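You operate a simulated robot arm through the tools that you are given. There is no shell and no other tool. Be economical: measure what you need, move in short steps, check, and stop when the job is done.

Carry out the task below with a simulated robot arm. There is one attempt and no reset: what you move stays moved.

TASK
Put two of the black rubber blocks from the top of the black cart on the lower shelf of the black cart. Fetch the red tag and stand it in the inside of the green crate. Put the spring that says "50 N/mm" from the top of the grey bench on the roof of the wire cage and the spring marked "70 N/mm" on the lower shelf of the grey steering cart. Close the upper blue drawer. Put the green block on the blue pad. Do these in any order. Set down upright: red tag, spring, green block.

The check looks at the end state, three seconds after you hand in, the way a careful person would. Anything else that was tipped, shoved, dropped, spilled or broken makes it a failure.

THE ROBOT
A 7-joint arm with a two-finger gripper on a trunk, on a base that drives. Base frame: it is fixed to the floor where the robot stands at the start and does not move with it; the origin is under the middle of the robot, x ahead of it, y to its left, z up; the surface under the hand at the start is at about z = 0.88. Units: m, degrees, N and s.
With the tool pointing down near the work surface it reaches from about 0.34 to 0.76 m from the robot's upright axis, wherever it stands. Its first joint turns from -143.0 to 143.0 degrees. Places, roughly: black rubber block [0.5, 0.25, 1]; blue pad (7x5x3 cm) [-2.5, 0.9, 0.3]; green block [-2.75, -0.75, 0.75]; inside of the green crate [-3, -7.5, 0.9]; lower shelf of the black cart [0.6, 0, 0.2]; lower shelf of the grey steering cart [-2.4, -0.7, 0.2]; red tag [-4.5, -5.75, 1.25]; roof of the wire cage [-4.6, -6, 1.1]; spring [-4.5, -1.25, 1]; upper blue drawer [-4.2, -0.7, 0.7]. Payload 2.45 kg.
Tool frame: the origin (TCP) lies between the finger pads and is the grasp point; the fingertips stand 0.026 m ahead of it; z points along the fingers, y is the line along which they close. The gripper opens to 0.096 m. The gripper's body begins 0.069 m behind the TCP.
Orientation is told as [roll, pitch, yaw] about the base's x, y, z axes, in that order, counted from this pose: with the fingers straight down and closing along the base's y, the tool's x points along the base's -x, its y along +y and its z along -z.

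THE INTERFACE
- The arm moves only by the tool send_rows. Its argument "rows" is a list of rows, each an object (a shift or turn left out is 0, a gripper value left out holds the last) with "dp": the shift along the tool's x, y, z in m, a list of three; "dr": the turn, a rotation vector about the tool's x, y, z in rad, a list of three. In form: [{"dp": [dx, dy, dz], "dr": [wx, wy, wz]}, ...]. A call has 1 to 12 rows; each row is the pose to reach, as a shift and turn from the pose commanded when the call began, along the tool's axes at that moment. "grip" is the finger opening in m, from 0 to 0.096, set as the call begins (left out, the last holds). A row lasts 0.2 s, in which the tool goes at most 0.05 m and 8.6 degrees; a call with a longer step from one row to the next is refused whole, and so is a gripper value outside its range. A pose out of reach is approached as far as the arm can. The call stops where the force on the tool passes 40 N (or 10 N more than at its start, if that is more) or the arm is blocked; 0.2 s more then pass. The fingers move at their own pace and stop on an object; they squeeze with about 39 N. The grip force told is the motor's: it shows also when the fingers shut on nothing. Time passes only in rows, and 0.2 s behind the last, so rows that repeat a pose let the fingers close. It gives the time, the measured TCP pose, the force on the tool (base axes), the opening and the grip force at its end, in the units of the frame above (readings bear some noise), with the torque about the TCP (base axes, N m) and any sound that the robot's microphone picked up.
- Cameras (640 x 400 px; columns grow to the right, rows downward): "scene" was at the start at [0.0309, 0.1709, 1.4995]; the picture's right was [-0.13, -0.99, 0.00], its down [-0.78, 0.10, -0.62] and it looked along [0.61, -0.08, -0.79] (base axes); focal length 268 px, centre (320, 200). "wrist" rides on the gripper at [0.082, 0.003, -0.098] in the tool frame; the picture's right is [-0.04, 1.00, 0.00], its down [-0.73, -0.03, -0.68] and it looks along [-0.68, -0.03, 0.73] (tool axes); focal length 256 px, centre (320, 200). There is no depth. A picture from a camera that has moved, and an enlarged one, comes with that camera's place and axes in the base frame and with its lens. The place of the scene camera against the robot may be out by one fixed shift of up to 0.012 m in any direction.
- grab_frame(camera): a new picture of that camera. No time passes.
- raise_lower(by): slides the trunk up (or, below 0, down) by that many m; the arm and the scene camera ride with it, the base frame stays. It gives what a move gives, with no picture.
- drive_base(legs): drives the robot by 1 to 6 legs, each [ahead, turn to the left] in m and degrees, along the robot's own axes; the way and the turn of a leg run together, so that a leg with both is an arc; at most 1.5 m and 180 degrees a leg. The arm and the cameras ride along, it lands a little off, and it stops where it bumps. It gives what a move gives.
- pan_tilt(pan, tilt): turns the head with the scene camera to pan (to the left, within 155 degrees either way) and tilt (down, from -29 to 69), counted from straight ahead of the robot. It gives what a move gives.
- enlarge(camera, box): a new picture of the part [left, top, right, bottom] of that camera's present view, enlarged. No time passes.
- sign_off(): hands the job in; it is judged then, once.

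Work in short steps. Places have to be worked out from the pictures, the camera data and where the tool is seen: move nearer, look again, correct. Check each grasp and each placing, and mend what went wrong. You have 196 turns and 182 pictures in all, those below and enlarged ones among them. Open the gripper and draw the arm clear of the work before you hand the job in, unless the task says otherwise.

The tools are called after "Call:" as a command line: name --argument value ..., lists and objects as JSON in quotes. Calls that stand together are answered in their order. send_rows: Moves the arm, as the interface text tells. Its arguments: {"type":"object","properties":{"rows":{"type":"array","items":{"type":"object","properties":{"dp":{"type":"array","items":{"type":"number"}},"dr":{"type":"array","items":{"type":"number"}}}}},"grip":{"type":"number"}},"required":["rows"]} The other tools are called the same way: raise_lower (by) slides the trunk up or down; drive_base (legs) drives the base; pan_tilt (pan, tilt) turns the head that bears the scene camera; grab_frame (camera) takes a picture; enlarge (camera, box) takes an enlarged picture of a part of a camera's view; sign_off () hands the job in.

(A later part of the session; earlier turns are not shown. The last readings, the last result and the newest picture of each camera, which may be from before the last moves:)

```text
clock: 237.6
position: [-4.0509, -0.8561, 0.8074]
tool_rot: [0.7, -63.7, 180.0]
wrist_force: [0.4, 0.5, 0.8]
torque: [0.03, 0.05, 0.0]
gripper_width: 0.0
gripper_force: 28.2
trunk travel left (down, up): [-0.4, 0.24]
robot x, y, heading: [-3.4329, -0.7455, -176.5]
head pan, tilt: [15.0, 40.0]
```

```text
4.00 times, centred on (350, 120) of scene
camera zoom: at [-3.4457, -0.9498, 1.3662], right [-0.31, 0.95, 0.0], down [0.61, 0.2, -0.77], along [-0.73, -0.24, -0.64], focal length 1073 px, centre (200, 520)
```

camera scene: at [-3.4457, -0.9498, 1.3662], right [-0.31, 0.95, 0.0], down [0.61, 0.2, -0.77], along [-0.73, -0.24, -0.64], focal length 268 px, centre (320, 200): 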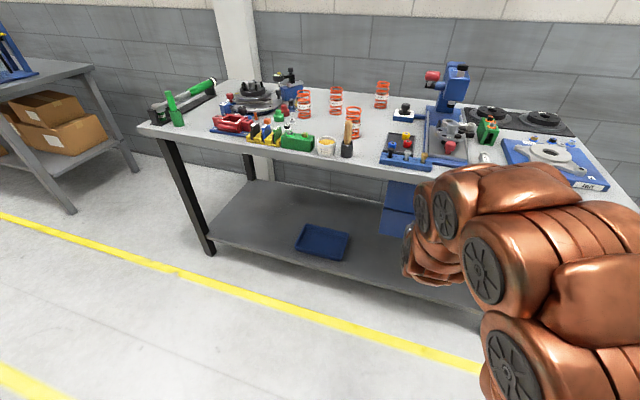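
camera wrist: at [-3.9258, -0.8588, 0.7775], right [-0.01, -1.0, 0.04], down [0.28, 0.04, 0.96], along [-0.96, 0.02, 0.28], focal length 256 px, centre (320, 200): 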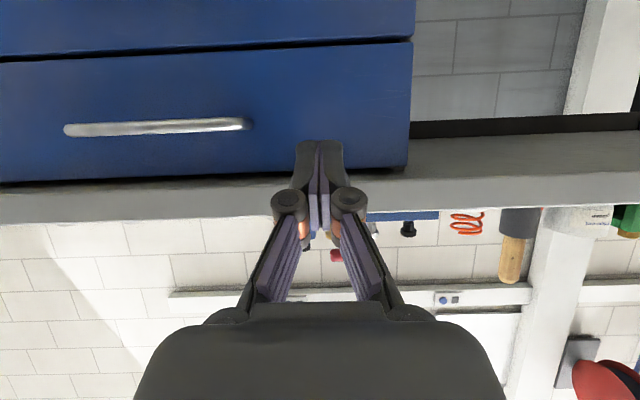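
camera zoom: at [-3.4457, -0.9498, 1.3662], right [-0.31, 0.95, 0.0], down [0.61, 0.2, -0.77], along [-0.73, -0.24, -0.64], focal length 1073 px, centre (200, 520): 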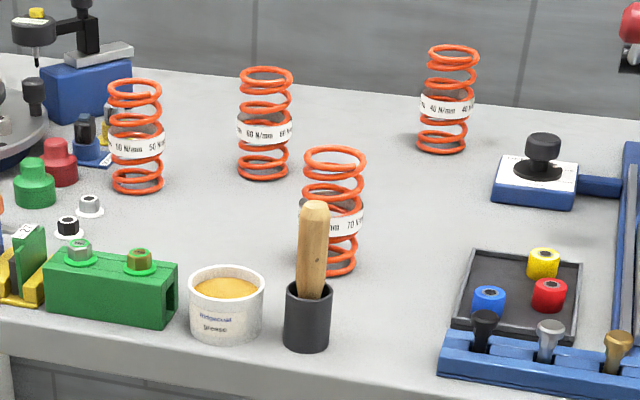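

The labels read 50 (left), 60, 40 (back right) and 70 (front, behind a brush in a cup). The 70 spring stands near (-4.40, -1.126). I'll raise the trunk, set the tool to 45° pitch and yaw it to come in from the right, past the brush.

Call:
raise_lower --by 0.24

Call:
send_rows --rows '[{"dp": [0.02, 0, -0.04], "dr": [0, 0.11, 0]}, {"dp": [0.03, 0, -0.08], "dr": [0, 0.22, 0]}, {"dp": [0.04, 0, -0.11], "dr": [0, 0.33, 0]}, {"dp": [0.04, 0, -0.11], "dr": [0, 0.33, 0]}]' --grip 0.08

Call:
send_rows --rows '[{"dr": [-0.1, 0, -0.1]}, {"dr": [-0.2, 0, -0.2]}, {"dr": [-0.3, 0, -0.3]}, {"dr": [-0.4, 0, -0.4]}, {"dr": [-0.5, 0, -0.5]}, {"dr": [-0.58, 0, -0.58]}, {"dr": [-0.58, 0, -0.58]}]'

Call:
grab_frame --camera "wrist"

Call:
grab_frame --camera "scene"

```text
clock: 240.1
position: [-4.0497, -0.8567, 1.0463]
tool_rot: [0.6, -63.7, 180.0]
wrist_force: [0.0, -0.5, -0.7]
torque: [-0.01, -0.03, 0.01]
gripper_width: 0.0
gripper_force: 28.0
trunk travel left (down, up): [-0.64, 0.0]
robot x, y, heading: [-3.4325, -0.7406, -176.5]
head pan, tilt: [15.0, 40.0]
```

```text
clock: 241.1
position: [-3.956, -0.8608, 1.0696]
tool_rot: [0.2, -44.5, -179.7]
wrist_force: [-0.4, 0.2, 0.0]
torque: [0.01, 0.0, -0.01]
gripper_width: 0.0801
gripper_force: 0.1
out of reach, approached as far as the arm can: row 1, 2, 3, 4
trunk travel left (down, up): [-0.64, 0.0]
robot x, y, heading: [-3.4306, -0.7419, -176.4]
head pan, tilt: [15.0, 40.0]
```

```text
clock: 242.7
position: [-3.9553, -0.8596, 1.0703]
tool_rot: [0.5, -45.2, -132.8]
wrist_force: [0.0, 0.3, 0.2]
torque: [-0.05, 0.05, 0.0]
gripper_width: 0.0802
gripper_force: 0.1
out of reach, approached as far as the arm can: row 1, 2
trunk travel left (down, up): [-0.64, 0.0]
robot x, y, heading: [-3.4318, -0.7437, -176.6]
head pan, tilt: [15.0, 40.0]
```

```text
88 pictures are left
camera wrist: at [-3.8665, -0.7678, 1.0807], right [0.72, -0.69, 0.03], down [-0.05, 0.0, 1.0], along [-0.69, -0.72, -0.04], focal length 256 px, centre (320, 200)
```

wrist: 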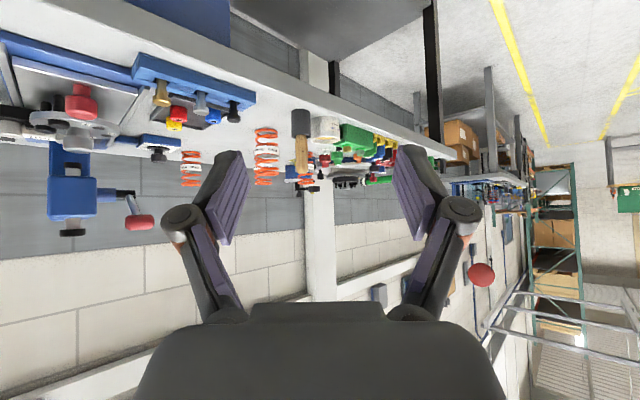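

```text
87 pictures are left
camera scene: at [-3.4454, -0.9495, 1.6063], right [-0.31, 0.95, 0.0], down [0.61, 0.2, -0.77], along [-0.73, -0.24, -0.64], focal length 268 px, centre (320, 200)
```

scene: 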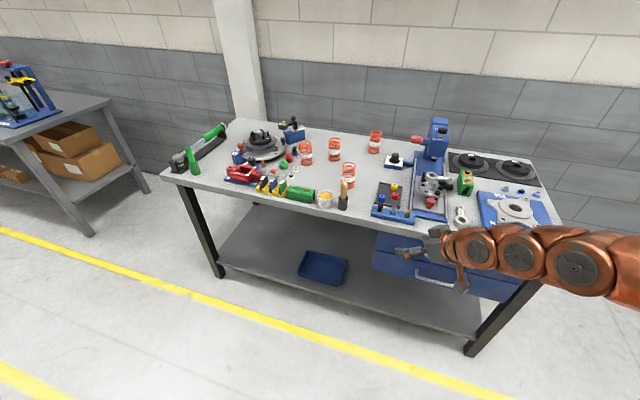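

Triangulation gives the 70 spring's base at (-4.39, -1.124), bench z≈0.89, spring about 12.5 cm tall, brush top ≈1.0. I'll drive 0.28 m closer, then move to a pre-grasp point 15 cm back along the approach.

Call:
drive_base --legs '[[0.28, 0]]'

Call:
send_rows --rows '[{"dp": [-0.025, 0.011, 0.025]}, {"dp": [-0.051, 0.022, 0.051]}, {"dp": [-0.076, 0.033, 0.076]}, {"dp": [-0.102, 0.044, 0.102]}, {"dp": [-0.127, 0.054, 0.127]}, {"dp": [-0.127, 0.054, 0.127]}]'

Call:
grab_frame --camera "wrist"

Call:
grab_frame --camera "scene"

```text
clock: 244.7
position: [-4.2392, -0.875, 1.0696]
tool_rot: [0.3, -45.1, -133.0]
wrist_force: [0.5, 0.2, -1.0]
torque: [0.01, 0.01, -0.01]
gripper_width: 0.0801
gripper_force: 0.2
trunk travel left (down, up): [-0.64, 0.0]
robot x, y, heading: [-3.7174, -0.756, -177.0]
head pan, tilt: [15.0, 40.0]
```

```text
clock: 246.1
position: [-4.3219, -1.042, 1.0674]
tool_rot: [0.5, -45.0, -133.0]
wrist_force: [0.1, -0.6, -1.5]
torque: [0.01, -0.01, 0.0]
gripper_width: 0.0801
gripper_force: 0.1
trunk travel left (down, up): [-0.64, 0.0]
robot x, y, heading: [-3.7148, -0.7583, -176.9]
head pan, tilt: [15.0, 40.0]
```

```text
86 pictures are left
camera wrist: at [-4.2328, -0.951, 1.0794], right [0.72, -0.7, 0.03], down [-0.05, 0.0, 1.0], along [-0.7, -0.72, -0.04], focal length 256 px, centre (320, 200)
```

wrist: 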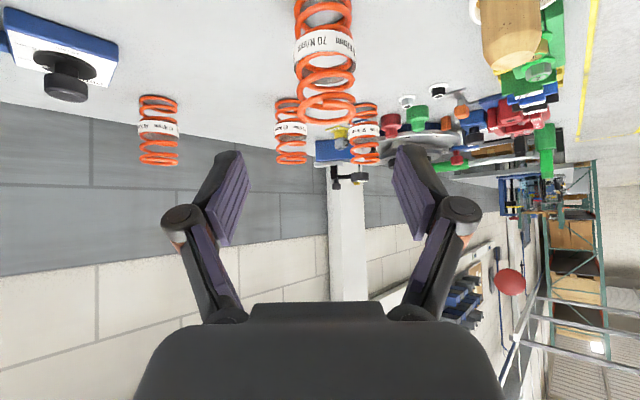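

```text
85 pictures are left
camera scene: at [-3.7294, -0.9662, 1.6062], right [-0.31, 0.95, 0.0], down [0.61, 0.2, -0.77], along [-0.73, -0.24, -0.64], focal length 268 px, centre (320, 200)
```

scene: 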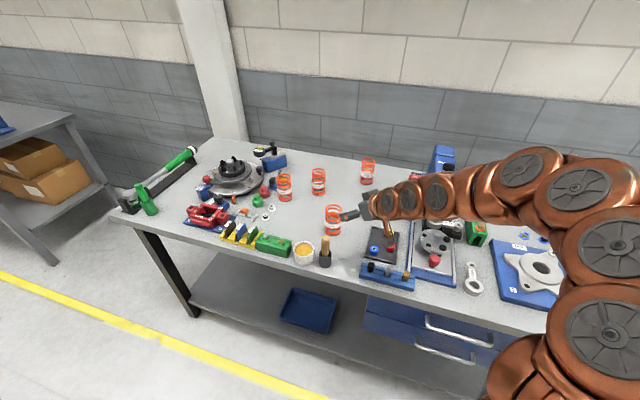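

The spring is almost on the centreline, about 9.5 cm ahead and 11 cm below. I'll approach along the tool axis to TCP z≈0.955 and check.

Call:
send_rows --rows '[{"dp": [0.004, 0.005, 0.04]}, {"dp": [0.008, 0.005, 0.08]}, {"dp": [0.01, 0.005, 0.115]}, {"dp": [0.012, 0.005, 0.146]}, {"dp": [0.012, 0.005, 0.146]}]'

Call:
grab_frame --camera "wrist"

Call:
enlarge --camera "scene" --box '[270, 170, 430, 270]'

```text
clock: 247.3
position: [-4.3815, -1.1158, 0.9552]
tool_rot: [0.4, -45.0, -133.0]
wrist_force: [-0.7, -1.4, 0.1]
torque: [-0.01, 0.02, -0.01]
gripper_width: 0.08
gripper_force: 0.0
trunk travel left (down, up): [-0.64, 0.0]
robot x, y, heading: [-3.7154, -0.7565, -176.7]
head pan, tilt: [15.0, 40.0]
```

```text
84 pictures are left
camera wrist: at [-4.2915, -1.0253, 0.9668], right [0.72, -0.7, 0.03], down [-0.05, 0.0, 1.0], along [-0.7, -0.72, -0.04], focal length 256 px, centre (320, 200)
```

wrist: 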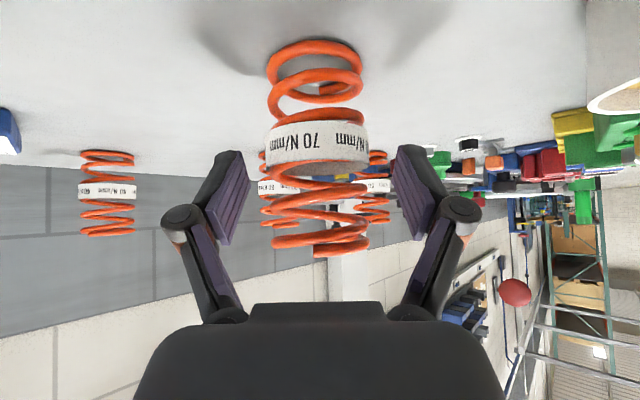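

```text
4.00 times, centred on (350, 220) of scene
camera zoom: at [-3.7294, -0.9663, 1.6062], right [-0.31, 0.95, 0.0], down [0.61, 0.2, -0.77], along [-0.73, -0.24, -0.64], focal length 1073 px, centre (200, 120)
```

zoom: 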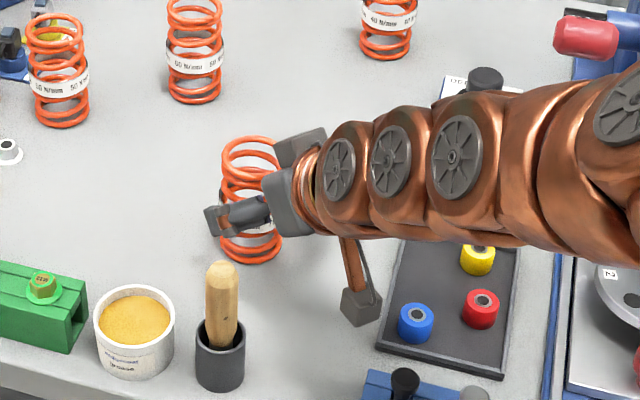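

The fingers straddle the spring; its axis is about 1.6 cm ahead of the TCP. I'll nudge forward and slightly down, then close.

Call:
send_rows --rows '[{"dp": [-0.0042, -0.001, 0.0184]}, {"dp": [-0.0042, -0.001, 0.0184]}]'

Call:
send_rows --rows '[{"dp": [0, 0, 0]}, {"dp": [0, 0, 0]}, {"dp": [0, 0, 0]}, {"dp": [0, 0, 0]}]' --grip 0

Call:
grab_frame --camera "wrist"

```text
clock: 247.9
position: [-4.392, -1.1281, 0.9459]
tool_rot: [0.6, -45.0, -133.0]
wrist_force: [0.5, -0.4, 0.7]
torque: [-0.04, 0.02, 0.02]
gripper_width: 0.0802
gripper_force: 0.1
trunk travel left (down, up): [-0.64, 0.0]
robot x, y, heading: [-3.7163, -0.7577, -176.8]
head pan, tilt: [15.0, 40.0]
```

```text
clock: 248.9
position: [-4.394, -1.1286, 0.9454]
tool_rot: [0.4, -45.0, -133.0]
wrist_force: [-0.2, -0.7, 1.2]
torque: [0.1, 0.02, -0.01]
gripper_width: 0.0574
gripper_force: 38.8
trunk travel left (down, up): [-0.64, 0.0]
robot x, y, heading: [-3.7148, -0.759, -176.9]
head pan, tilt: [15.0, 40.0]
```

```text
82 pictures are left
camera wrist: at [-4.3044, -1.037, 0.9579], right [0.72, -0.7, 0.03], down [-0.05, 0.0, 1.0], along [-0.7, -0.72, -0.04], focal length 256 px, centre (320, 200)
```

wrist: 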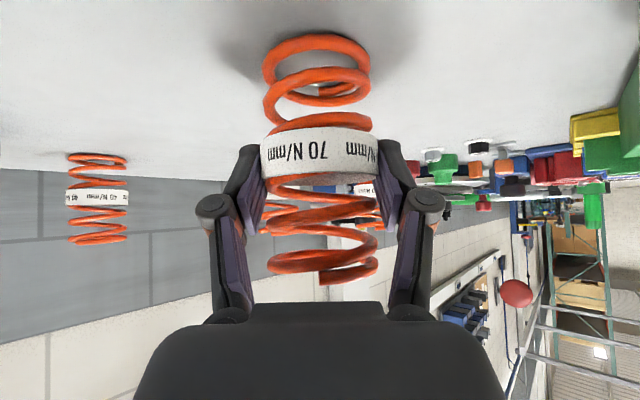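

The 70 spring is gripped at its label (57 mm, 39 N). I'll lift straight up first, then back along the approach.

Call:
send_rows --rows '[{"dp": [-0.01, 0, -0.01]}, {"dp": [-0.03, 0, -0.03]}, {"dp": [-0.045, 0, -0.055]}, {"dp": [-0.045, 0, -0.095]}, {"dp": [-0.045, 0, -0.135]}, {"dp": [-0.045, 0, -0.135]}]'

Call:
grab_frame --camera "wrist"

Call:
grab_frame --camera "scene"

```text
clock: 250.3
position: [-4.3501, -1.08, 1.0766]
tool_rot: [0.4, -45.0, -133.0]
wrist_force: [0.0, 0.4, -3.6]
torque: [0.02, -0.03, 0.02]
gripper_width: 0.057
gripper_force: 39.2
trunk travel left (down, up): [-0.64, 0.0]
robot x, y, heading: [-3.7129, -0.7586, -176.9]
head pan, tilt: [15.0, 40.0]
```

```text
81 pictures are left
camera wrist: at [-4.2615, -0.9882, 1.0886], right [0.72, -0.7, 0.03], down [-0.05, 0.0, 1.0], along [-0.7, -0.72, -0.04], focal length 256 px, centre (320, 200)
```

wrist: 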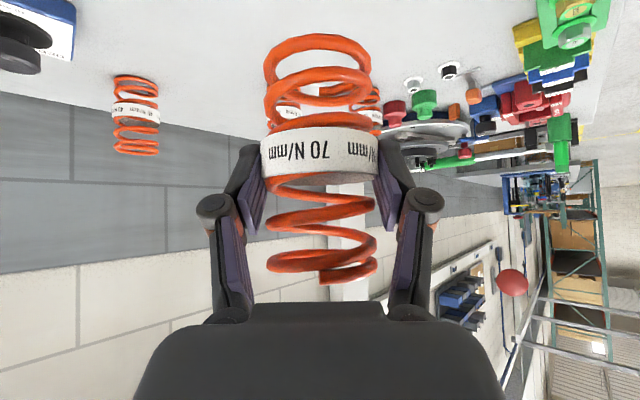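

```text
80 pictures are left
camera scene: at [-3.7294, -0.9659, 1.6062], right [-0.31, 0.95, 0.0], down [0.61, 0.2, -0.77], along [-0.73, -0.24, -0.64], focal length 268 px, centre (320, 200)
```

scene: 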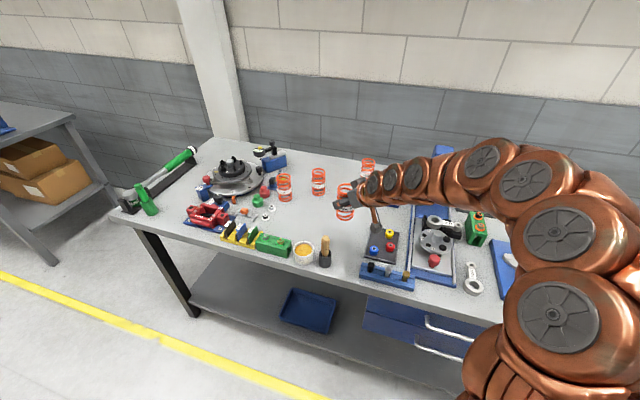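

The spring is held upright, its bottom at z≈1.02. I'll shift 6 cm away from the brush in +y, then back the robot out.

Call:
send_rows --rows '[{"dp": [0.015, -0.02, -0.015]}, {"dp": [0.031, -0.041, -0.031]}, {"dp": [0.031, -0.041, -0.031]}]'

Call:
drive_base --legs '[[-0.4, 0]]'

Call:
grab_frame --camera "scene"

```text
clock: 251.1
position: [-4.3499, -1.0192, 1.0768]
tool_rot: [0.5, -45.1, -133.1]
wrist_force: [-0.2, 0.5, -3.9]
torque: [0.06, -0.04, 0.0]
gripper_width: 0.0569
gripper_force: 38.7
trunk travel left (down, up): [-0.64, 0.0]
robot x, y, heading: [-3.7163, -0.7558, -177.0]
head pan, tilt: [15.0, 40.0]
```

```text
clock: 253.6
position: [-3.9542, -0.9957, 1.0749]
tool_rot: [0.5, -45.0, -133.2]
wrist_force: [0.5, -0.3, -4.4]
torque: [0.02, -0.02, -0.04]
gripper_width: 0.057
gripper_force: 39.4
trunk travel left (down, up): [-0.64, 0.0]
robot x, y, heading: [-3.3153, -0.7388, -177.1]
head pan, tilt: [15.0, 40.0]
```

```text
79 pictures are left
camera scene: at [-3.3343, -0.9448, 1.6062], right [-0.31, 0.95, 0.0], down [0.61, 0.2, -0.77], along [-0.73, -0.24, -0.64], focal length 268 px, centre (320, 200)
```

scene: 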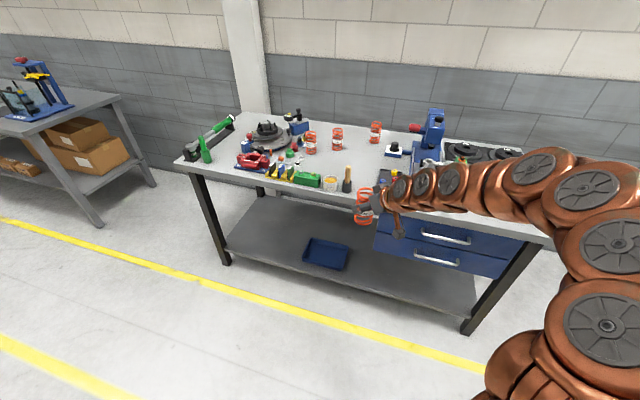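

The bench items are undisturbed. Before turning I'll yaw the tool back in line with the robot and draw it in.

Call:
send_rows --rows '[{"dp": [0.02, 0.014, -0.02], "dr": [0.095, 0, 0.095]}, {"dp": [0.04, 0.028, -0.04], "dr": [0.19, 0, 0.19]}, {"dp": [0.06, 0.042, -0.06], "dr": [0.285, 0, 0.285]}, {"dp": [0.08, 0.056, -0.08], "dr": [0.38, 0, 0.38]}, {"dp": [0.1, 0.07, -0.1], "dr": [0.475, 0, 0.475]}, {"dp": [0.1, 0.07, -0.1], "dr": [0.555, 0, 0.555]}, {"dp": [0.1, 0.07, -0.1], "dr": [0.555, 0, 0.555]}]'

Call:
grab_frame --camera "wrist"

```text
clock: 255.2
position: [-3.8064, -0.9401, 1.0742]
tool_rot: [0.4, -44.7, -178.2]
wrist_force: [0.2, 0.1, -4.0]
torque: [-0.03, 0.0, 0.04]
gripper_width: 0.0571
gripper_force: 38.9
out of reach, approached as far as the arm can: row 5
trunk travel left (down, up): [-0.64, 0.0]
robot x, y, heading: [-3.3179, -0.7367, -177.2]
head pan, tilt: [15.0, 40.0]
```

```text
78 pictures are left
camera wrist: at [-3.6796, -0.9378, 1.0864], right [0.01, -1.0, 0.03], down [-0.04, 0.03, 1.0], along [-1.0, -0.01, -0.04], focal length 256 px, centre (320, 200)
```

wrist: 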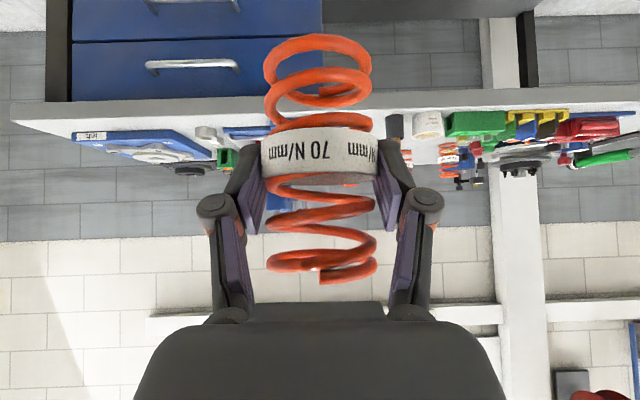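

Now I'll move 0.2 m toward the bench for turning room, then turn left to face the steering cart.

Call:
drive_base --legs '[[0.2, 0], [0, 90], [0, 87]]'

Call:
pan_tilt --pan 0 --tilt 45

Call:
grab_frame --camera "scene"

```text
clock: 264.2
position: [-3.0112, -0.5932, 1.0745]
tool_rot: [0.4, -44.9, -3.4]
wrist_force: [-0.6, 1.1, -4.4]
torque: [0.0, 0.08, 0.02]
gripper_width: 0.0569
gripper_force: 39.3
trunk travel left (down, up): [-0.64, 0.0]
robot x, y, heading: [-3.5164, -0.7465, -2.1]
head pan, tilt: [15.0, 40.0]
```

```text
clock: 265.0
position: [-3.0111, -0.5927, 1.0726]
tool_rot: [0.3, -44.7, -3.2]
wrist_force: [0.3, 0.2, -3.4]
torque: [-0.01, 0.05, 0.0]
gripper_width: 0.057
gripper_force: 39.1
trunk travel left (down, up): [-0.64, 0.0]
robot x, y, heading: [-3.5169, -0.7497, -2.1]
head pan, tilt: [0.0, 45.0]
```

```text
77 pictures are left
camera scene: at [-3.4715, -0.5689, 1.599], right [-0.04, -1.0, 0.0], down [-0.71, 0.03, -0.71], along [0.71, -0.03, -0.71], focal length 268 px, centre (320, 200)
```

scene: 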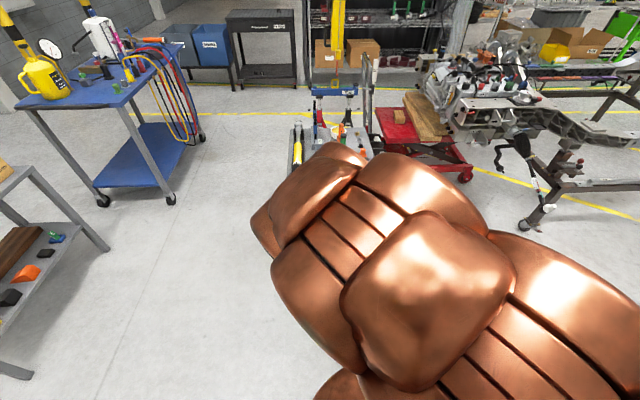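

I'll square up by 2° and lower the trunk 0.4 m, then view the lower shelf with the wrist camera.

Call:
drive_base --legs '[[0, 2]]'

Call:
raise_lower --by -0.4

Call:
grab_frame --camera "wrist"

Call:
grab_frame --camera "scene"

```text
clock: 265.8
position: [-3.0166, -0.5748, 1.0735]
tool_rot: [0.4, -44.8, -1.3]
wrist_force: [0.9, 0.8, -3.3]
torque: [0.01, 0.03, -0.01]
gripper_width: 0.057
gripper_force: 38.9
trunk travel left (down, up): [-0.64, 0.0]
robot x, y, heading: [-3.5159, -0.7508, -0.2]
head pan, tilt: [0.0, 45.0]
```

```text
clock: 269.6
position: [-3.0177, -0.5745, 0.6741]
tool_rot: [0.4, -44.7, -1.2]
wrist_force: [0.3, -0.7, -4.0]
torque: [-0.03, 0.02, 0.02]
gripper_width: 0.0574
gripper_force: 38.9
trunk travel left (down, up): [-0.24, 0.4]
robot x, y, heading: [-3.5177, -0.7482, -0.3]
head pan, tilt: [0.0, 45.0]
```

```text
76 pictures are left
camera wrist: at [-3.1439, -0.57, 0.6863], right [0.05, 1.0, 0.03], down [0.04, -0.04, 1.0], along [1.0, -0.04, -0.04], focal length 256 px, centre (320, 200)
```

wrist: 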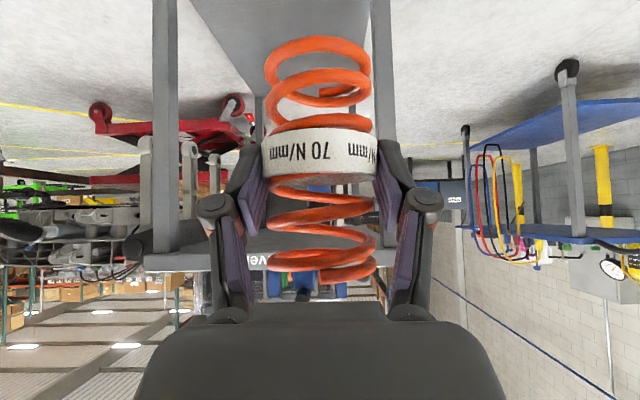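

```text
75 pictures are left
camera scene: at [-3.4779, -0.5677, 1.199], right [0.0, -1.0, 0.0], down [-0.71, 0.0, -0.71], along [0.71, 0.0, -0.71], focal length 268 px, centre (320, 200)
```

scene: 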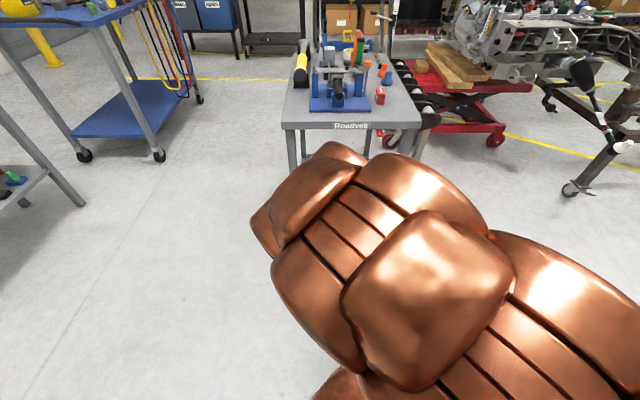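

The legs of the cart's end stand at y≈-0.86 and -0.475, with shelf z≈0.22. I'll centre the spring at y≈-0.67, lower the trunk fully and drive in 0.37 m.

Call:
send_rows --rows '[{"dp": [0, -0.045, 0]}, {"dp": [0, -0.095, 0]}, {"dp": [0, -0.095, 0]}]'

Call:
raise_lower --by -0.24

Call:
drive_base --legs '[[0.25, 0]]'

Call:
grab_frame --camera "wrist"

Call:
grab_frame --camera "scene"

```text
clock: 270.4
position: [-2.9945, -0.6587, 0.6888]
tool_rot: [0.4, -44.6, -1.5]
wrist_force: [0.9, 0.4, -4.2]
torque: [0.02, 0.02, -0.01]
gripper_width: 0.0568
gripper_force: 39.0
out of reach, approached as far as the arm can: row 1, 2, 3
trunk travel left (down, up): [-0.24, 0.4]
robot x, y, heading: [-3.5162, -0.7493, -0.5]
head pan, tilt: [0.0, 45.0]
```

```text
clock: 272.9
position: [-2.9954, -0.659, 0.4498]
tool_rot: [0.4, -44.6, -1.4]
wrist_force: [0.6, -0.4, -4.5]
torque: [-0.01, 0.04, -0.03]
gripper_width: 0.0572
gripper_force: 38.8
trunk travel left (down, up): [0.0, 0.64]
robot x, y, heading: [-3.5154, -0.7495, -0.3]
head pan, tilt: [0.0, 45.0]
```

```text
clock: 274.7
position: [-2.7511, -0.6595, 0.4492]
tool_rot: [0.5, -44.6, -1.3]
wrist_force: [-0.2, 0.1, -2.7]
torque: [0.0, 0.04, 0.05]
gripper_width: 0.0569
gripper_force: 38.9
trunk travel left (down, up): [0.0, 0.64]
robot x, y, heading: [-3.2738, -0.7521, -0.3]
head pan, tilt: [0.0, 45.0]
```

```text
74 pictures are left
camera wrist: at [-2.8764, -0.6545, 0.4619], right [0.05, 1.0, 0.03], down [0.04, -0.03, 1.0], along [1.0, -0.05, -0.05], focal length 256 px, centre (320, 200)
```

wrist: 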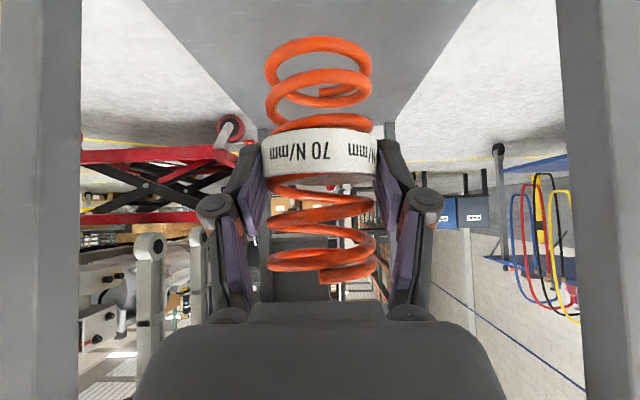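

```text
73 pictures are left
camera scene: at [-3.2328, -0.5688, 0.959], right [0.0, -1.0, 0.0], down [-0.71, 0.0, -0.71], along [0.71, 0.0, -0.71], focal length 268 px, centre (320, 200)
```

scene: 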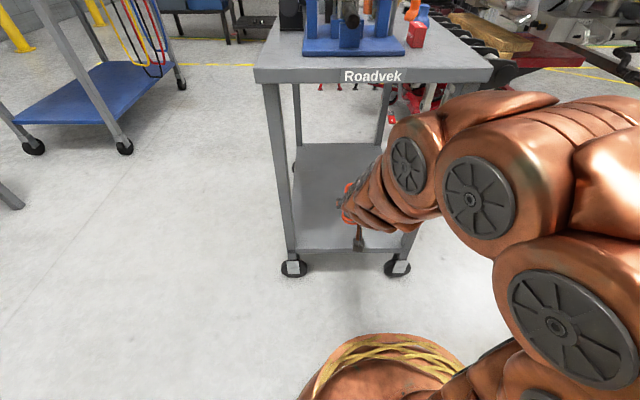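

The elbow is close to the cart's right corner, so I'll back the base 0.12 m and reach in with the arm instead, which straightens the elbow.

Call:
drive_base --legs '[[-0.12, 0]]'

Call:
send_rows --rows '[{"dp": [-0.0247, 0, 0.0247]}, {"dp": [-0.0495, 0, 0.0495]}, {"dp": [-0.0742, 0, 0.0742]}, {"dp": [-0.099, 0, 0.099]}, {"dp": [-0.1237, 0, 0.1237]}, {"dp": [-0.1237, 0, 0.1237]}]'

Call:
grab_frame --camera "scene"

```text
clock: 275.9
position: [-2.871, -0.6588, 0.4502]
tool_rot: [0.4, -44.6, -1.3]
wrist_force: [0.0, -0.1, -4.3]
torque: [0.0, 0.02, 0.01]
gripper_width: 0.0572
gripper_force: 38.6
trunk travel left (down, up): [0.0, 0.64]
robot x, y, heading: [-3.3883, -0.7488, -0.2]
head pan, tilt: [0.0, 45.0]
```

```text
clock: 277.3
position: [-2.6951, -0.6622, 0.4474]
tool_rot: [0.3, -44.6, -1.4]
wrist_force: [-0.2, 0.6, -4.2]
torque: [-0.01, 0.07, 0.01]
gripper_width: 0.0572
gripper_force: 39.2
trunk travel left (down, up): [0.0, 0.64]
robot x, y, heading: [-3.3953, -0.7472, -0.2]
head pan, tilt: [0.0, 45.0]
```

```text
72 pictures are left
camera scene: at [-3.3532, -0.5683, 0.959], right [0.0, -1.0, 0.0], down [-0.71, 0.0, -0.71], along [0.71, 0.0, -0.71], focal length 268 px, centre (320, 200)
```

scene: 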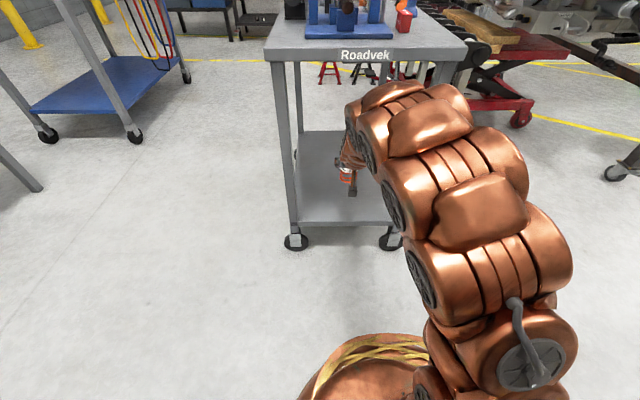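

Clear now. I only need about 4–5 cm more forward (shelf edge at x≈-2.74). I'll extend and lower with the arm.

Call:
send_rows --rows '[{"dp": [-0.004, 0, 0.037]}, {"dp": [0.0, 0, 0.07]}, {"dp": [0.0389, 0, 0.1025]}, {"dp": [0.0389, 0, 0.1025]}]'

Call:
grab_frame --camera "wrist"

Call:
grab_frame --camera "scene"

```text
refused: row 3 steps farther than a row can; nothing moved
```

```text
71 pictures are left
camera wrist: at [-2.8211, -0.6573, 0.4596], right [0.05, 1.0, 0.03], down [0.04, -0.03, 1.0], along [1.0, -0.05, -0.05], focal length 256 px, centre (320, 200)
```

wrist: 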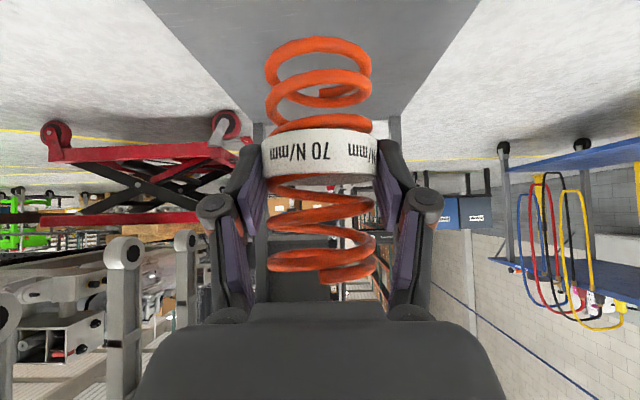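

```text
70 pictures are left
camera scene: at [-3.3532, -0.5683, 0.959], right [0.0, -1.0, 0.0], down [-0.71, 0.0, -0.71], along [0.71, 0.0, -0.71], focal length 268 px, centre (320, 200)
```

scene: 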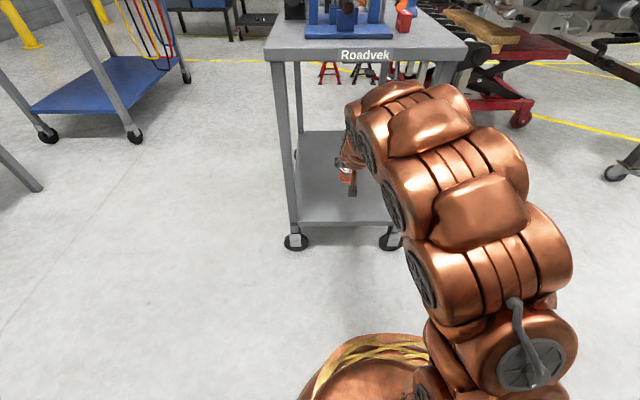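

A row step was too long, so I'll resend with shorter steps.

Call:
send_rows --rows '[{"dp": [0.0, 0, 0.03]}, {"dp": [0.01, 0, 0.06]}, {"dp": [0.02, 0, 0.09]}, {"dp": [0.0389, 0, 0.1167]}, {"dp": [0.0389, 0, 0.1167]}]'

Call:
grab_frame --camera "wrist"

Call:
grab_frame --camera "scene"

```text
clock: 278.5
position: [-2.6396, -0.6616, 0.3374]
tool_rot: [0.3, -44.6, -1.3]
wrist_force: [1.2, -0.7, -4.1]
torque: [0.0, 0.04, 0.04]
gripper_width: 0.0572
gripper_force: 39.0
trunk travel left (down, up): [0.0, 0.64]
robot x, y, heading: [-3.3958, -0.745, -0.4]
head pan, tilt: [0.0, 45.0]
```

```text
69 pictures are left
camera wrist: at [-2.7667, -0.6569, 0.3505], right [0.05, 1.0, 0.03], down [0.04, -0.03, 1.0], along [1.0, -0.04, -0.05], focal length 256 px, centre (320, 200)
```

wrist: 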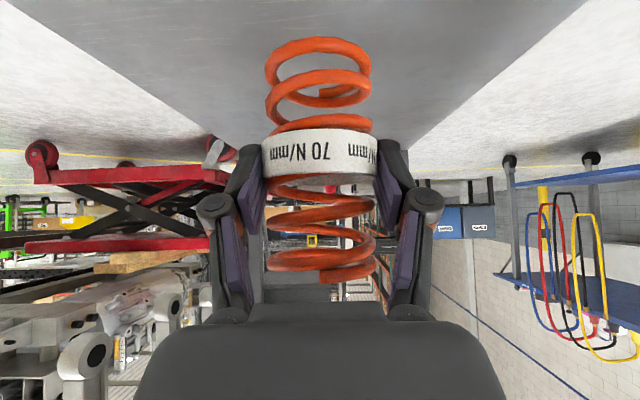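

```text
68 pictures are left
camera scene: at [-3.3532, -0.5683, 0.959], right [0.0, -1.0, 0.0], down [-0.71, 0.0, -0.71], along [0.71, 0.0, -0.71], focal length 268 px, centre (320, 200)
```

scene: 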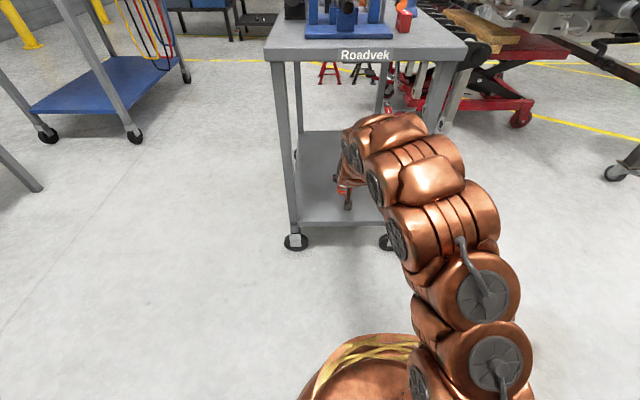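

Lowering straight down in small steps until the spring touches the shelf.

Call:
send_rows --rows '[{"dp": [0.02, 0, 0.02]}, {"dp": [0.035, 0, 0.035]}, {"dp": [0.042, 0, 0.042]}, {"dp": [0.045, 0, 0.045]}, {"dp": [0.048, 0, 0.048]}, {"dp": [0.051, 0, 0.051]}, {"dp": [0.054, 0, 0.054]}, {"dp": [0.056, 0, 0.056]}]'

Call:
grab_frame --camera "wrist"

```text
clock: 280.3
position: [-2.6391, -0.6619, 0.263]
tool_rot: [0.5, -45.2, -1.3]
wrist_force: [7.3, 2.9, 25.9]
torque: [0.04, -0.58, -0.01]
gripper_width: 0.057
gripper_force: 38.7
trunk travel left (down, up): [0.0, 0.64]
robot x, y, heading: [-3.3907, -0.7483, -0.2]
head pan, tilt: [0.0, 45.0]
```

```text
67 pictures are left
camera wrist: at [-2.7663, -0.6571, 0.2742], right [0.05, 1.0, 0.03], down [0.04, -0.04, 1.0], along [1.0, -0.04, -0.04], focal length 256 px, centre (320, 200)
```

wrist: 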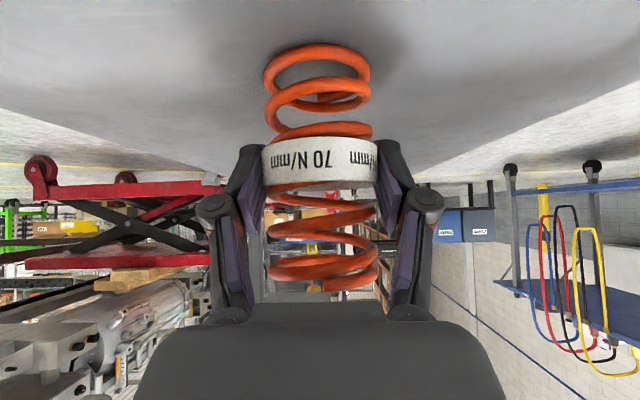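

The spring is on the shelf with 26 N up. I'll ease about 4 mm, then open.

Call:
send_rows --rows '[{"dp": [-0.0025, 0, -0.0025]}, {"dp": [-0.0025, 0, -0.0025]}]'

Call:
send_rows --rows '[{"dp": [0, 0, 0]}, {"dp": [0, 0, 0]}, {"dp": [0, 0, 0]}]' --grip 0.085

Call:
grab_frame --camera "wrist"

```text
clock: 280.9
position: [-2.6429, -0.6628, 0.2622]
tool_rot: [0.4, -44.6, -1.3]
wrist_force: [5.1, 1.8, 9.5]
torque: [0.1, -0.7, 0.08]
gripper_width: 0.057
gripper_force: 39.1
trunk travel left (down, up): [0.0, 0.64]
robot x, y, heading: [-3.39, -0.7489, -0.1]
head pan, tilt: [0.0, 45.0]
```

```text
clock: 281.7
position: [-2.6423, -0.6612, 0.2608]
tool_rot: [0.4, -44.7, -1.2]
wrist_force: [0.1, -0.1, -0.2]
torque: [0.0, 0.0, 0.01]
gripper_width: 0.0848
gripper_force: 0.1
trunk travel left (down, up): [0.0, 0.64]
robot x, y, heading: [-3.3908, -0.7476, -0.3]
head pan, tilt: [0.0, 45.0]
```

```text
66 pictures are left
camera wrist: at [-2.7687, -0.6579, 0.2745], right [0.05, 1.0, 0.03], down [0.04, -0.03, 1.0], along [1.0, -0.05, -0.05], focal length 256 px, centre (320, 200)
```

wrist: 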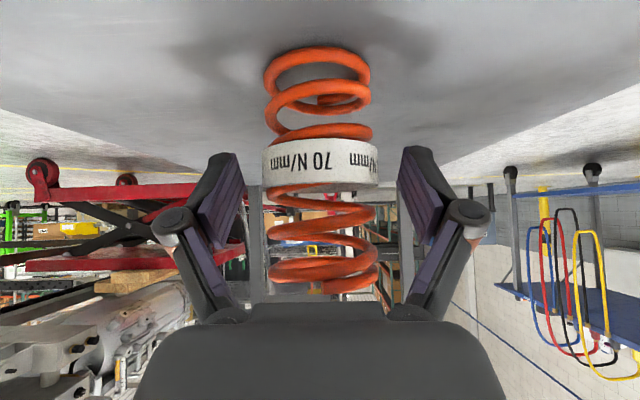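

The 70 spring stands on the shelf. I'll retreat along the tool axis and then back off.

Call:
send_rows --rows '[{"dp": [0, 0, -0.04]}, {"dp": [0, 0, -0.08]}, {"dp": [0, 0, -0.12]}, {"dp": [0, 0, -0.15]}, {"dp": [0, 0, -0.15]}]'

Call:
drive_base --legs '[[-0.12, 0]]'

Call:
grab_frame --camera "wrist"

Call:
raise_lower --by 0.4

Call:
raise_lower --by 0.24

```text
clock: 282.9
position: [-2.7467, -0.6634, 0.3685]
tool_rot: [0.5, -44.7, -1.3]
wrist_force: [0.4, -0.1, 0.6]
torque: [-0.04, 0.0, -0.04]
gripper_width: 0.0852
gripper_force: 0.0
trunk travel left (down, up): [0.0, 0.64]
robot x, y, heading: [-3.3948, -0.7469, 0.0]
head pan, tilt: [0.0, 45.0]
```

```text
clock: 284.2
position: [-2.8671, -0.6624, 0.3693]
tool_rot: [0.4, -44.5, -1.4]
wrist_force: [0.4, -1.3, -0.2]
torque: [0.02, 0.04, -0.02]
gripper_width: 0.0849
gripper_force: 0.1
trunk travel left (down, up): [0.0, 0.64]
robot x, y, heading: [-3.5077, -0.7451, -0.5]
head pan, tilt: [0.0, 45.0]
```

```text
65 pictures are left
camera wrist: at [-2.9926, -0.6573, 0.3815], right [0.05, 1.0, 0.03], down [0.04, -0.03, 1.0], along [1.0, -0.05, -0.05], focal length 256 px, centre (320, 200)
```

wrist: 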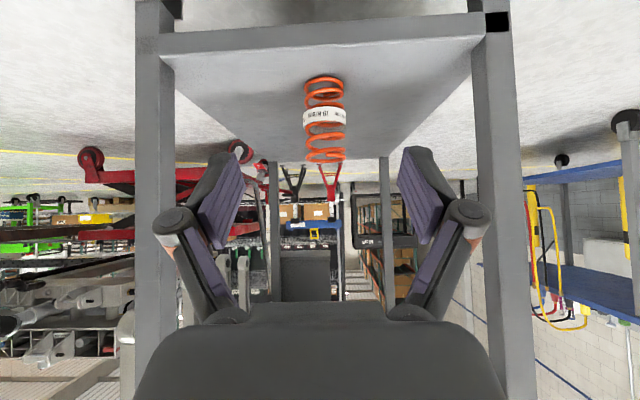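

```text
clock: 288.0
position: [-2.8649, -0.662, 0.7688]
tool_rot: [0.4, -44.6, -1.3]
wrist_force: [0.0, 0.7, -0.5]
torque: [-0.04, 0.01, -0.01]
gripper_width: 0.0849
gripper_force: 0.0
trunk travel left (down, up): [-0.4, 0.24]
robot x, y, heading: [-3.5121, -0.7515, -0.2]
head pan, tilt: [0.0, 45.0]
```

```text
clock: 290.5
position: [-2.8657, -0.6624, 1.0077]
tool_rot: [0.4, -44.5, -1.2]
wrist_force: [-0.1, 0.6, 0.2]
torque: [-0.01, -0.05, 0.03]
gripper_width: 0.0848
gripper_force: 0.1
trunk travel left (down, up): [-0.64, 0.0]
robot x, y, heading: [-3.5107, -0.7503, -0.2]
head pan, tilt: [0.0, 45.0]
```

The 70 spring stands well on the lower shelf. Now for the 50 spring, which goes on the cage roof, so a vertical grasp suits. I'll set the tool vertical and tucked, then drive round to y≈-1.36 facing the bench.

Call:
send_rows --rows '[{"dp": [0.017, 0, -0.031], "dr": [0, 0.13, 0]}, {"dp": [0.033, 0, -0.061], "dr": [0, 0.26, 0]}, {"dp": [0.05, 0, -0.092], "dr": [0, 0.39, 0]}, {"dp": [0.066, 0, -0.123], "dr": [0, 0.52, 0]}, {"dp": [0.083, 0, -0.153], "dr": [0, 0.65, 0]}, {"dp": [0.099, 0, -0.184], "dr": [0, 0.778, 0]}, {"dp": [0.099, 0, -0.184], "dr": [0, 0.778, 0]}]'

Call:
drive_base --legs '[[0, -90], [0.61, 0], [0, -90]]'

Call:
pan_tilt --pan 0 --tilt 40

Call:
grab_frame --camera "scene"

Call:
grab_frame --camera "wrist"

```text
clock: 292.1
position: [-3.0678, -0.6579, 1.0707]
tool_rot: [0.2, 0.2, -1.1]
wrist_force: [-0.7, 0.5, -0.2]
torque: [0.02, 0.01, -0.02]
gripper_width: 0.0852
gripper_force: 0.1
trunk travel left (down, up): [-0.64, 0.0]
robot x, y, heading: [-3.5104, -0.7506, -0.3]
head pan, tilt: [0.0, 45.0]
```

```text
clock: 303.1
position: [-3.9643, -1.4516, 1.0709]
tool_rot: [0.3, 0.0, 179.8]
wrist_force: [0.0, -0.2, 0.1]
torque: [0.0, 0.02, 0.01]
gripper_width: 0.0849
gripper_force: 0.1
trunk travel left (down, up): [-0.64, 0.0]
robot x, y, heading: [-3.5207, -1.3514, -179.2]
head pan, tilt: [0.0, 45.0]
```

```text
clock: 303.8
position: [-3.9663, -1.4515, 1.0709]
tool_rot: [0.3, 0.0, 179.9]
wrist_force: [0.9, 0.0, 0.3]
torque: [0.03, 0.03, -0.04]
gripper_width: 0.0851
gripper_force: 0.3
trunk travel left (down, up): [-0.64, 0.0]
robot x, y, heading: [-3.5198, -1.3506, -179.4]
head pan, tilt: [0.0, 40.0]
```

```text
64 pictures are left
camera scene: at [-3.5484, -1.5373, 1.6062], right [-0.01, 1.0, 0.0], down [0.64, 0.01, -0.77], along [-0.77, -0.01, -0.64], focal length 268 px, centre (320, 200)
```

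scene: 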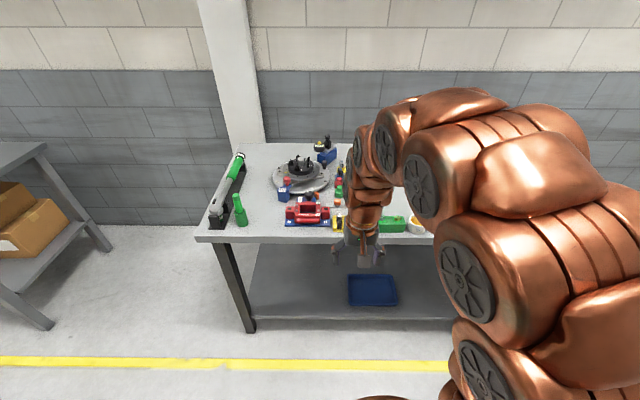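

```text
63 pictures are left
camera wrist: at [-3.8832, -1.4556, 1.1689], right [-0.04, -1.0, 0.0], down [-0.73, 0.03, 0.68], along [-0.68, 0.02, -0.73], focal length 256 px, centre (320, 200)
```

wrist: 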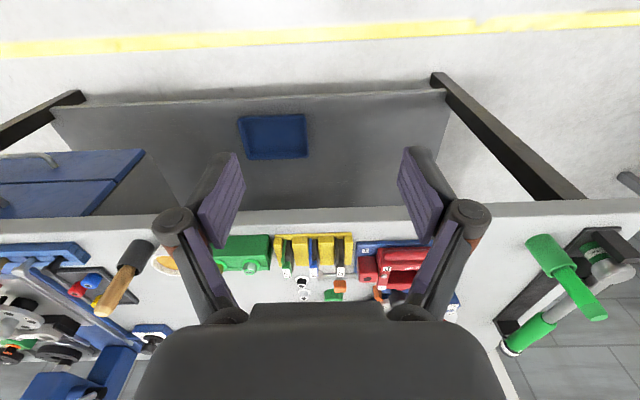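

I'll shift the hand toward y≈-1.38 and drive 0.3 m closer, staying above the bench items.

Call:
send_rows --rows '[{"dp": [0, -0.035, 0]}, {"dp": [0, -0.07, 0]}, {"dp": [0, -0.07, 0]}]'

Call:
drive_base --legs '[[0.3, 0]]'

Call:
grab_frame --camera "wrist"

Call:
grab_frame --camera "scene"

```text
clock: 304.6
position: [-3.9655, -1.383, 1.0693]
tool_rot: [0.4, 0.0, 179.9]
wrist_force: [0.1, 0.2, 0.9]
torque: [-0.03, -0.01, -0.01]
gripper_width: 0.0852
gripper_force: 0.1
trunk travel left (down, up): [-0.64, 0.0]
robot x, y, heading: [-3.5192, -1.3529, -179.2]
head pan, tilt: [0.0, 40.0]
```

```text
clock: 306.6
position: [-4.2643, -1.3874, 1.0699]
tool_rot: [0.3, -0.1, 180.0]
wrist_force: [0.9, 0.1, 1.2]
torque: [-0.01, 0.0, 0.03]
gripper_width: 0.0849
gripper_force: 0.1
trunk travel left (down, up): [-0.64, 0.0]
robot x, y, heading: [-3.8226, -1.3602, -179.4]
head pan, tilt: [0.0, 40.0]
```

```text
62 pictures are left
camera wrist: at [-4.1824, -1.3905, 1.1678], right [-0.04, -1.0, 0.0], down [-0.73, 0.03, 0.68], along [-0.68, 0.02, -0.73], focal length 256 px, centre (320, 200)
```

wrist: 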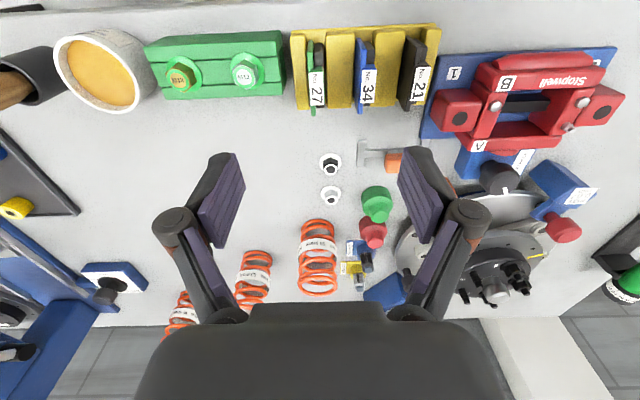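

```text
61 pictures are left
camera scene: at [-3.8475, -1.5413, 1.6063], right [-0.01, 1.0, 0.0], down [0.64, 0.01, -0.77], along [-0.77, -0.01, -0.64], focal length 268 px, centre (320, 200)
```

scene: 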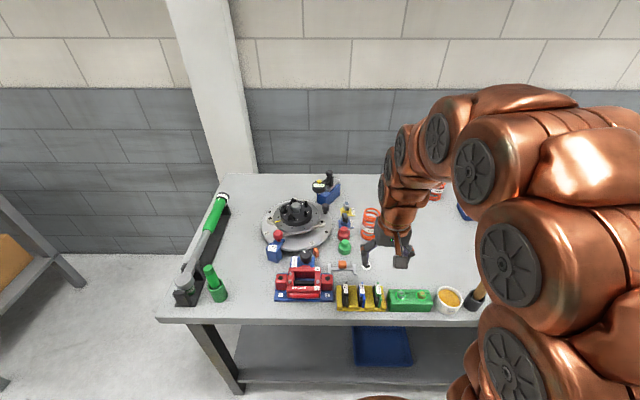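

I'll read the label of the rightmost spring in this view to be sure it's the 50.

Call:
enlarge --camera "wrist" --box '[230, 160, 410, 310]'

Call:
enlarge --camera "scene" --box '[330, 180, 410, 230]'

```text
2.67 times, centred on (320, 235) of wrist
camera zoom: at [-4.1824, -1.3905, 1.1678], right [-0.04, -1.0, 0.0], down [-0.73, 0.03, 0.68], along [-0.68, 0.02, -0.73], focal length 683 px, centre (320, 107)
```

zoom: 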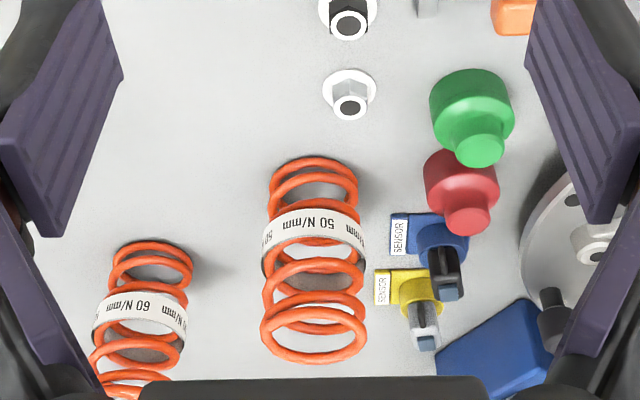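

```text
8.00 times, centred on (370, 205) of scene
camera zoom: at [-3.8475, -1.5413, 1.6063], right [-0.01, 1.0, 0.0], down [0.64, 0.01, -0.77], along [-0.77, -0.01, -0.64], focal length 2145 px, centre (-80, 160)
```

zoom: 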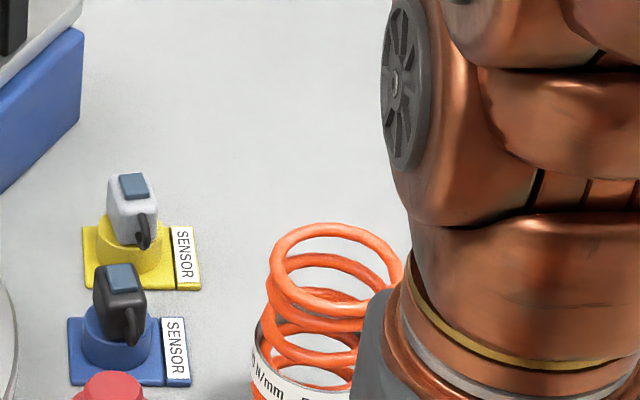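

Confirmed: "50 N/mm", axis at about (-4.503, -1.378). I'll rotate the gripper 60° so the fingers miss the sensors beside it, and move above the spring.

Call:
send_rows --rows '[{"dp": [-0.034, -0.001, 0], "dr": [0, 0, -0.149]}, {"dp": [-0.068, -0.003, 0], "dr": [0, 0, -0.298]}, {"dp": [-0.102, -0.004, 0], "dr": [0, 0, -0.447]}, {"dp": [-0.136, -0.006, 0], "dr": [0, 0, -0.596]}, {"dp": [-0.17, -0.007, 0], "dr": [0, 0, -0.745]}, {"dp": [-0.204, -0.008, 0], "dr": [0, 0, -0.894]}, {"dp": [-0.239, -0.009, 0], "dr": [0, 0, -1.04]}, {"dp": [-0.239, -0.009, 0], "dr": [0, 0, -1.04]}]'

Call:
grab_frame --camera "wrist"

```text
clock: 308.4
position: [-4.5043, -1.3797, 1.0687]
tool_rot: [0.1, -0.2, -120.2]
wrist_force: [0.4, -0.3, -0.5]
torque: [-0.01, 0.01, 0.0]
gripper_width: 0.0851
gripper_force: 0.2
trunk travel left (down, up): [-0.64, 0.0]
robot x, y, heading: [-3.8208, -1.3543, -179.2]
head pan, tilt: [0.0, 40.0]
```

```text
58 pictures are left
camera wrist: at [-4.4598, -1.3101, 1.167], right [0.84, -0.54, 0.0], down [-0.4, -0.62, 0.68], along [-0.37, -0.57, -0.73], focal length 256 px, centre (320, 200)
```

wrist: 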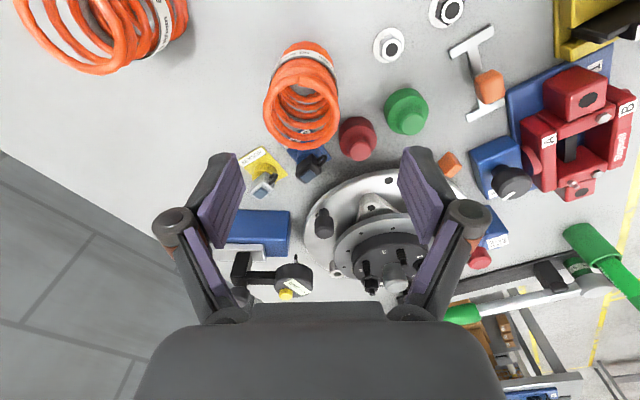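

From here the spring axis looks to be at (-4.512, -1.366), a bit left of the fingers' middle. I'll shift 13 mm and lower 3 cm, then recheck.

Call:
send_rows --rows '[{"dp": [0.006, -0.013, 0]}, {"dp": [0.006, -0.013, 0.03]}, {"dp": [0.006, -0.013, 0.03]}]'

Call:
grab_frame --camera "wrist"

```text
clock: 309.2
position: [-4.5111, -1.3667, 1.0384]
tool_rot: [0.1, -0.3, -120.5]
wrist_force: [0.3, -0.4, 0.6]
torque: [-0.02, -0.02, -0.01]
gripper_width: 0.0849
gripper_force: 0.1
trunk travel left (down, up): [-0.64, 0.0]
robot x, y, heading: [-3.8206, -1.3593, -179.3]
head pan, tilt: [0.0, 40.0]
```

```text
57 pictures are left
camera wrist: at [-4.467, -1.2976, 1.1371], right [0.84, -0.54, 0.0], down [-0.4, -0.61, 0.68], along [-0.37, -0.57, -0.73], focal length 256 px, centre (320, 200)
```

wrist: 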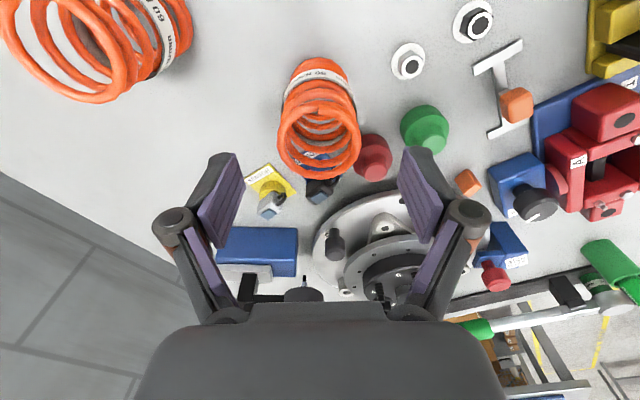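

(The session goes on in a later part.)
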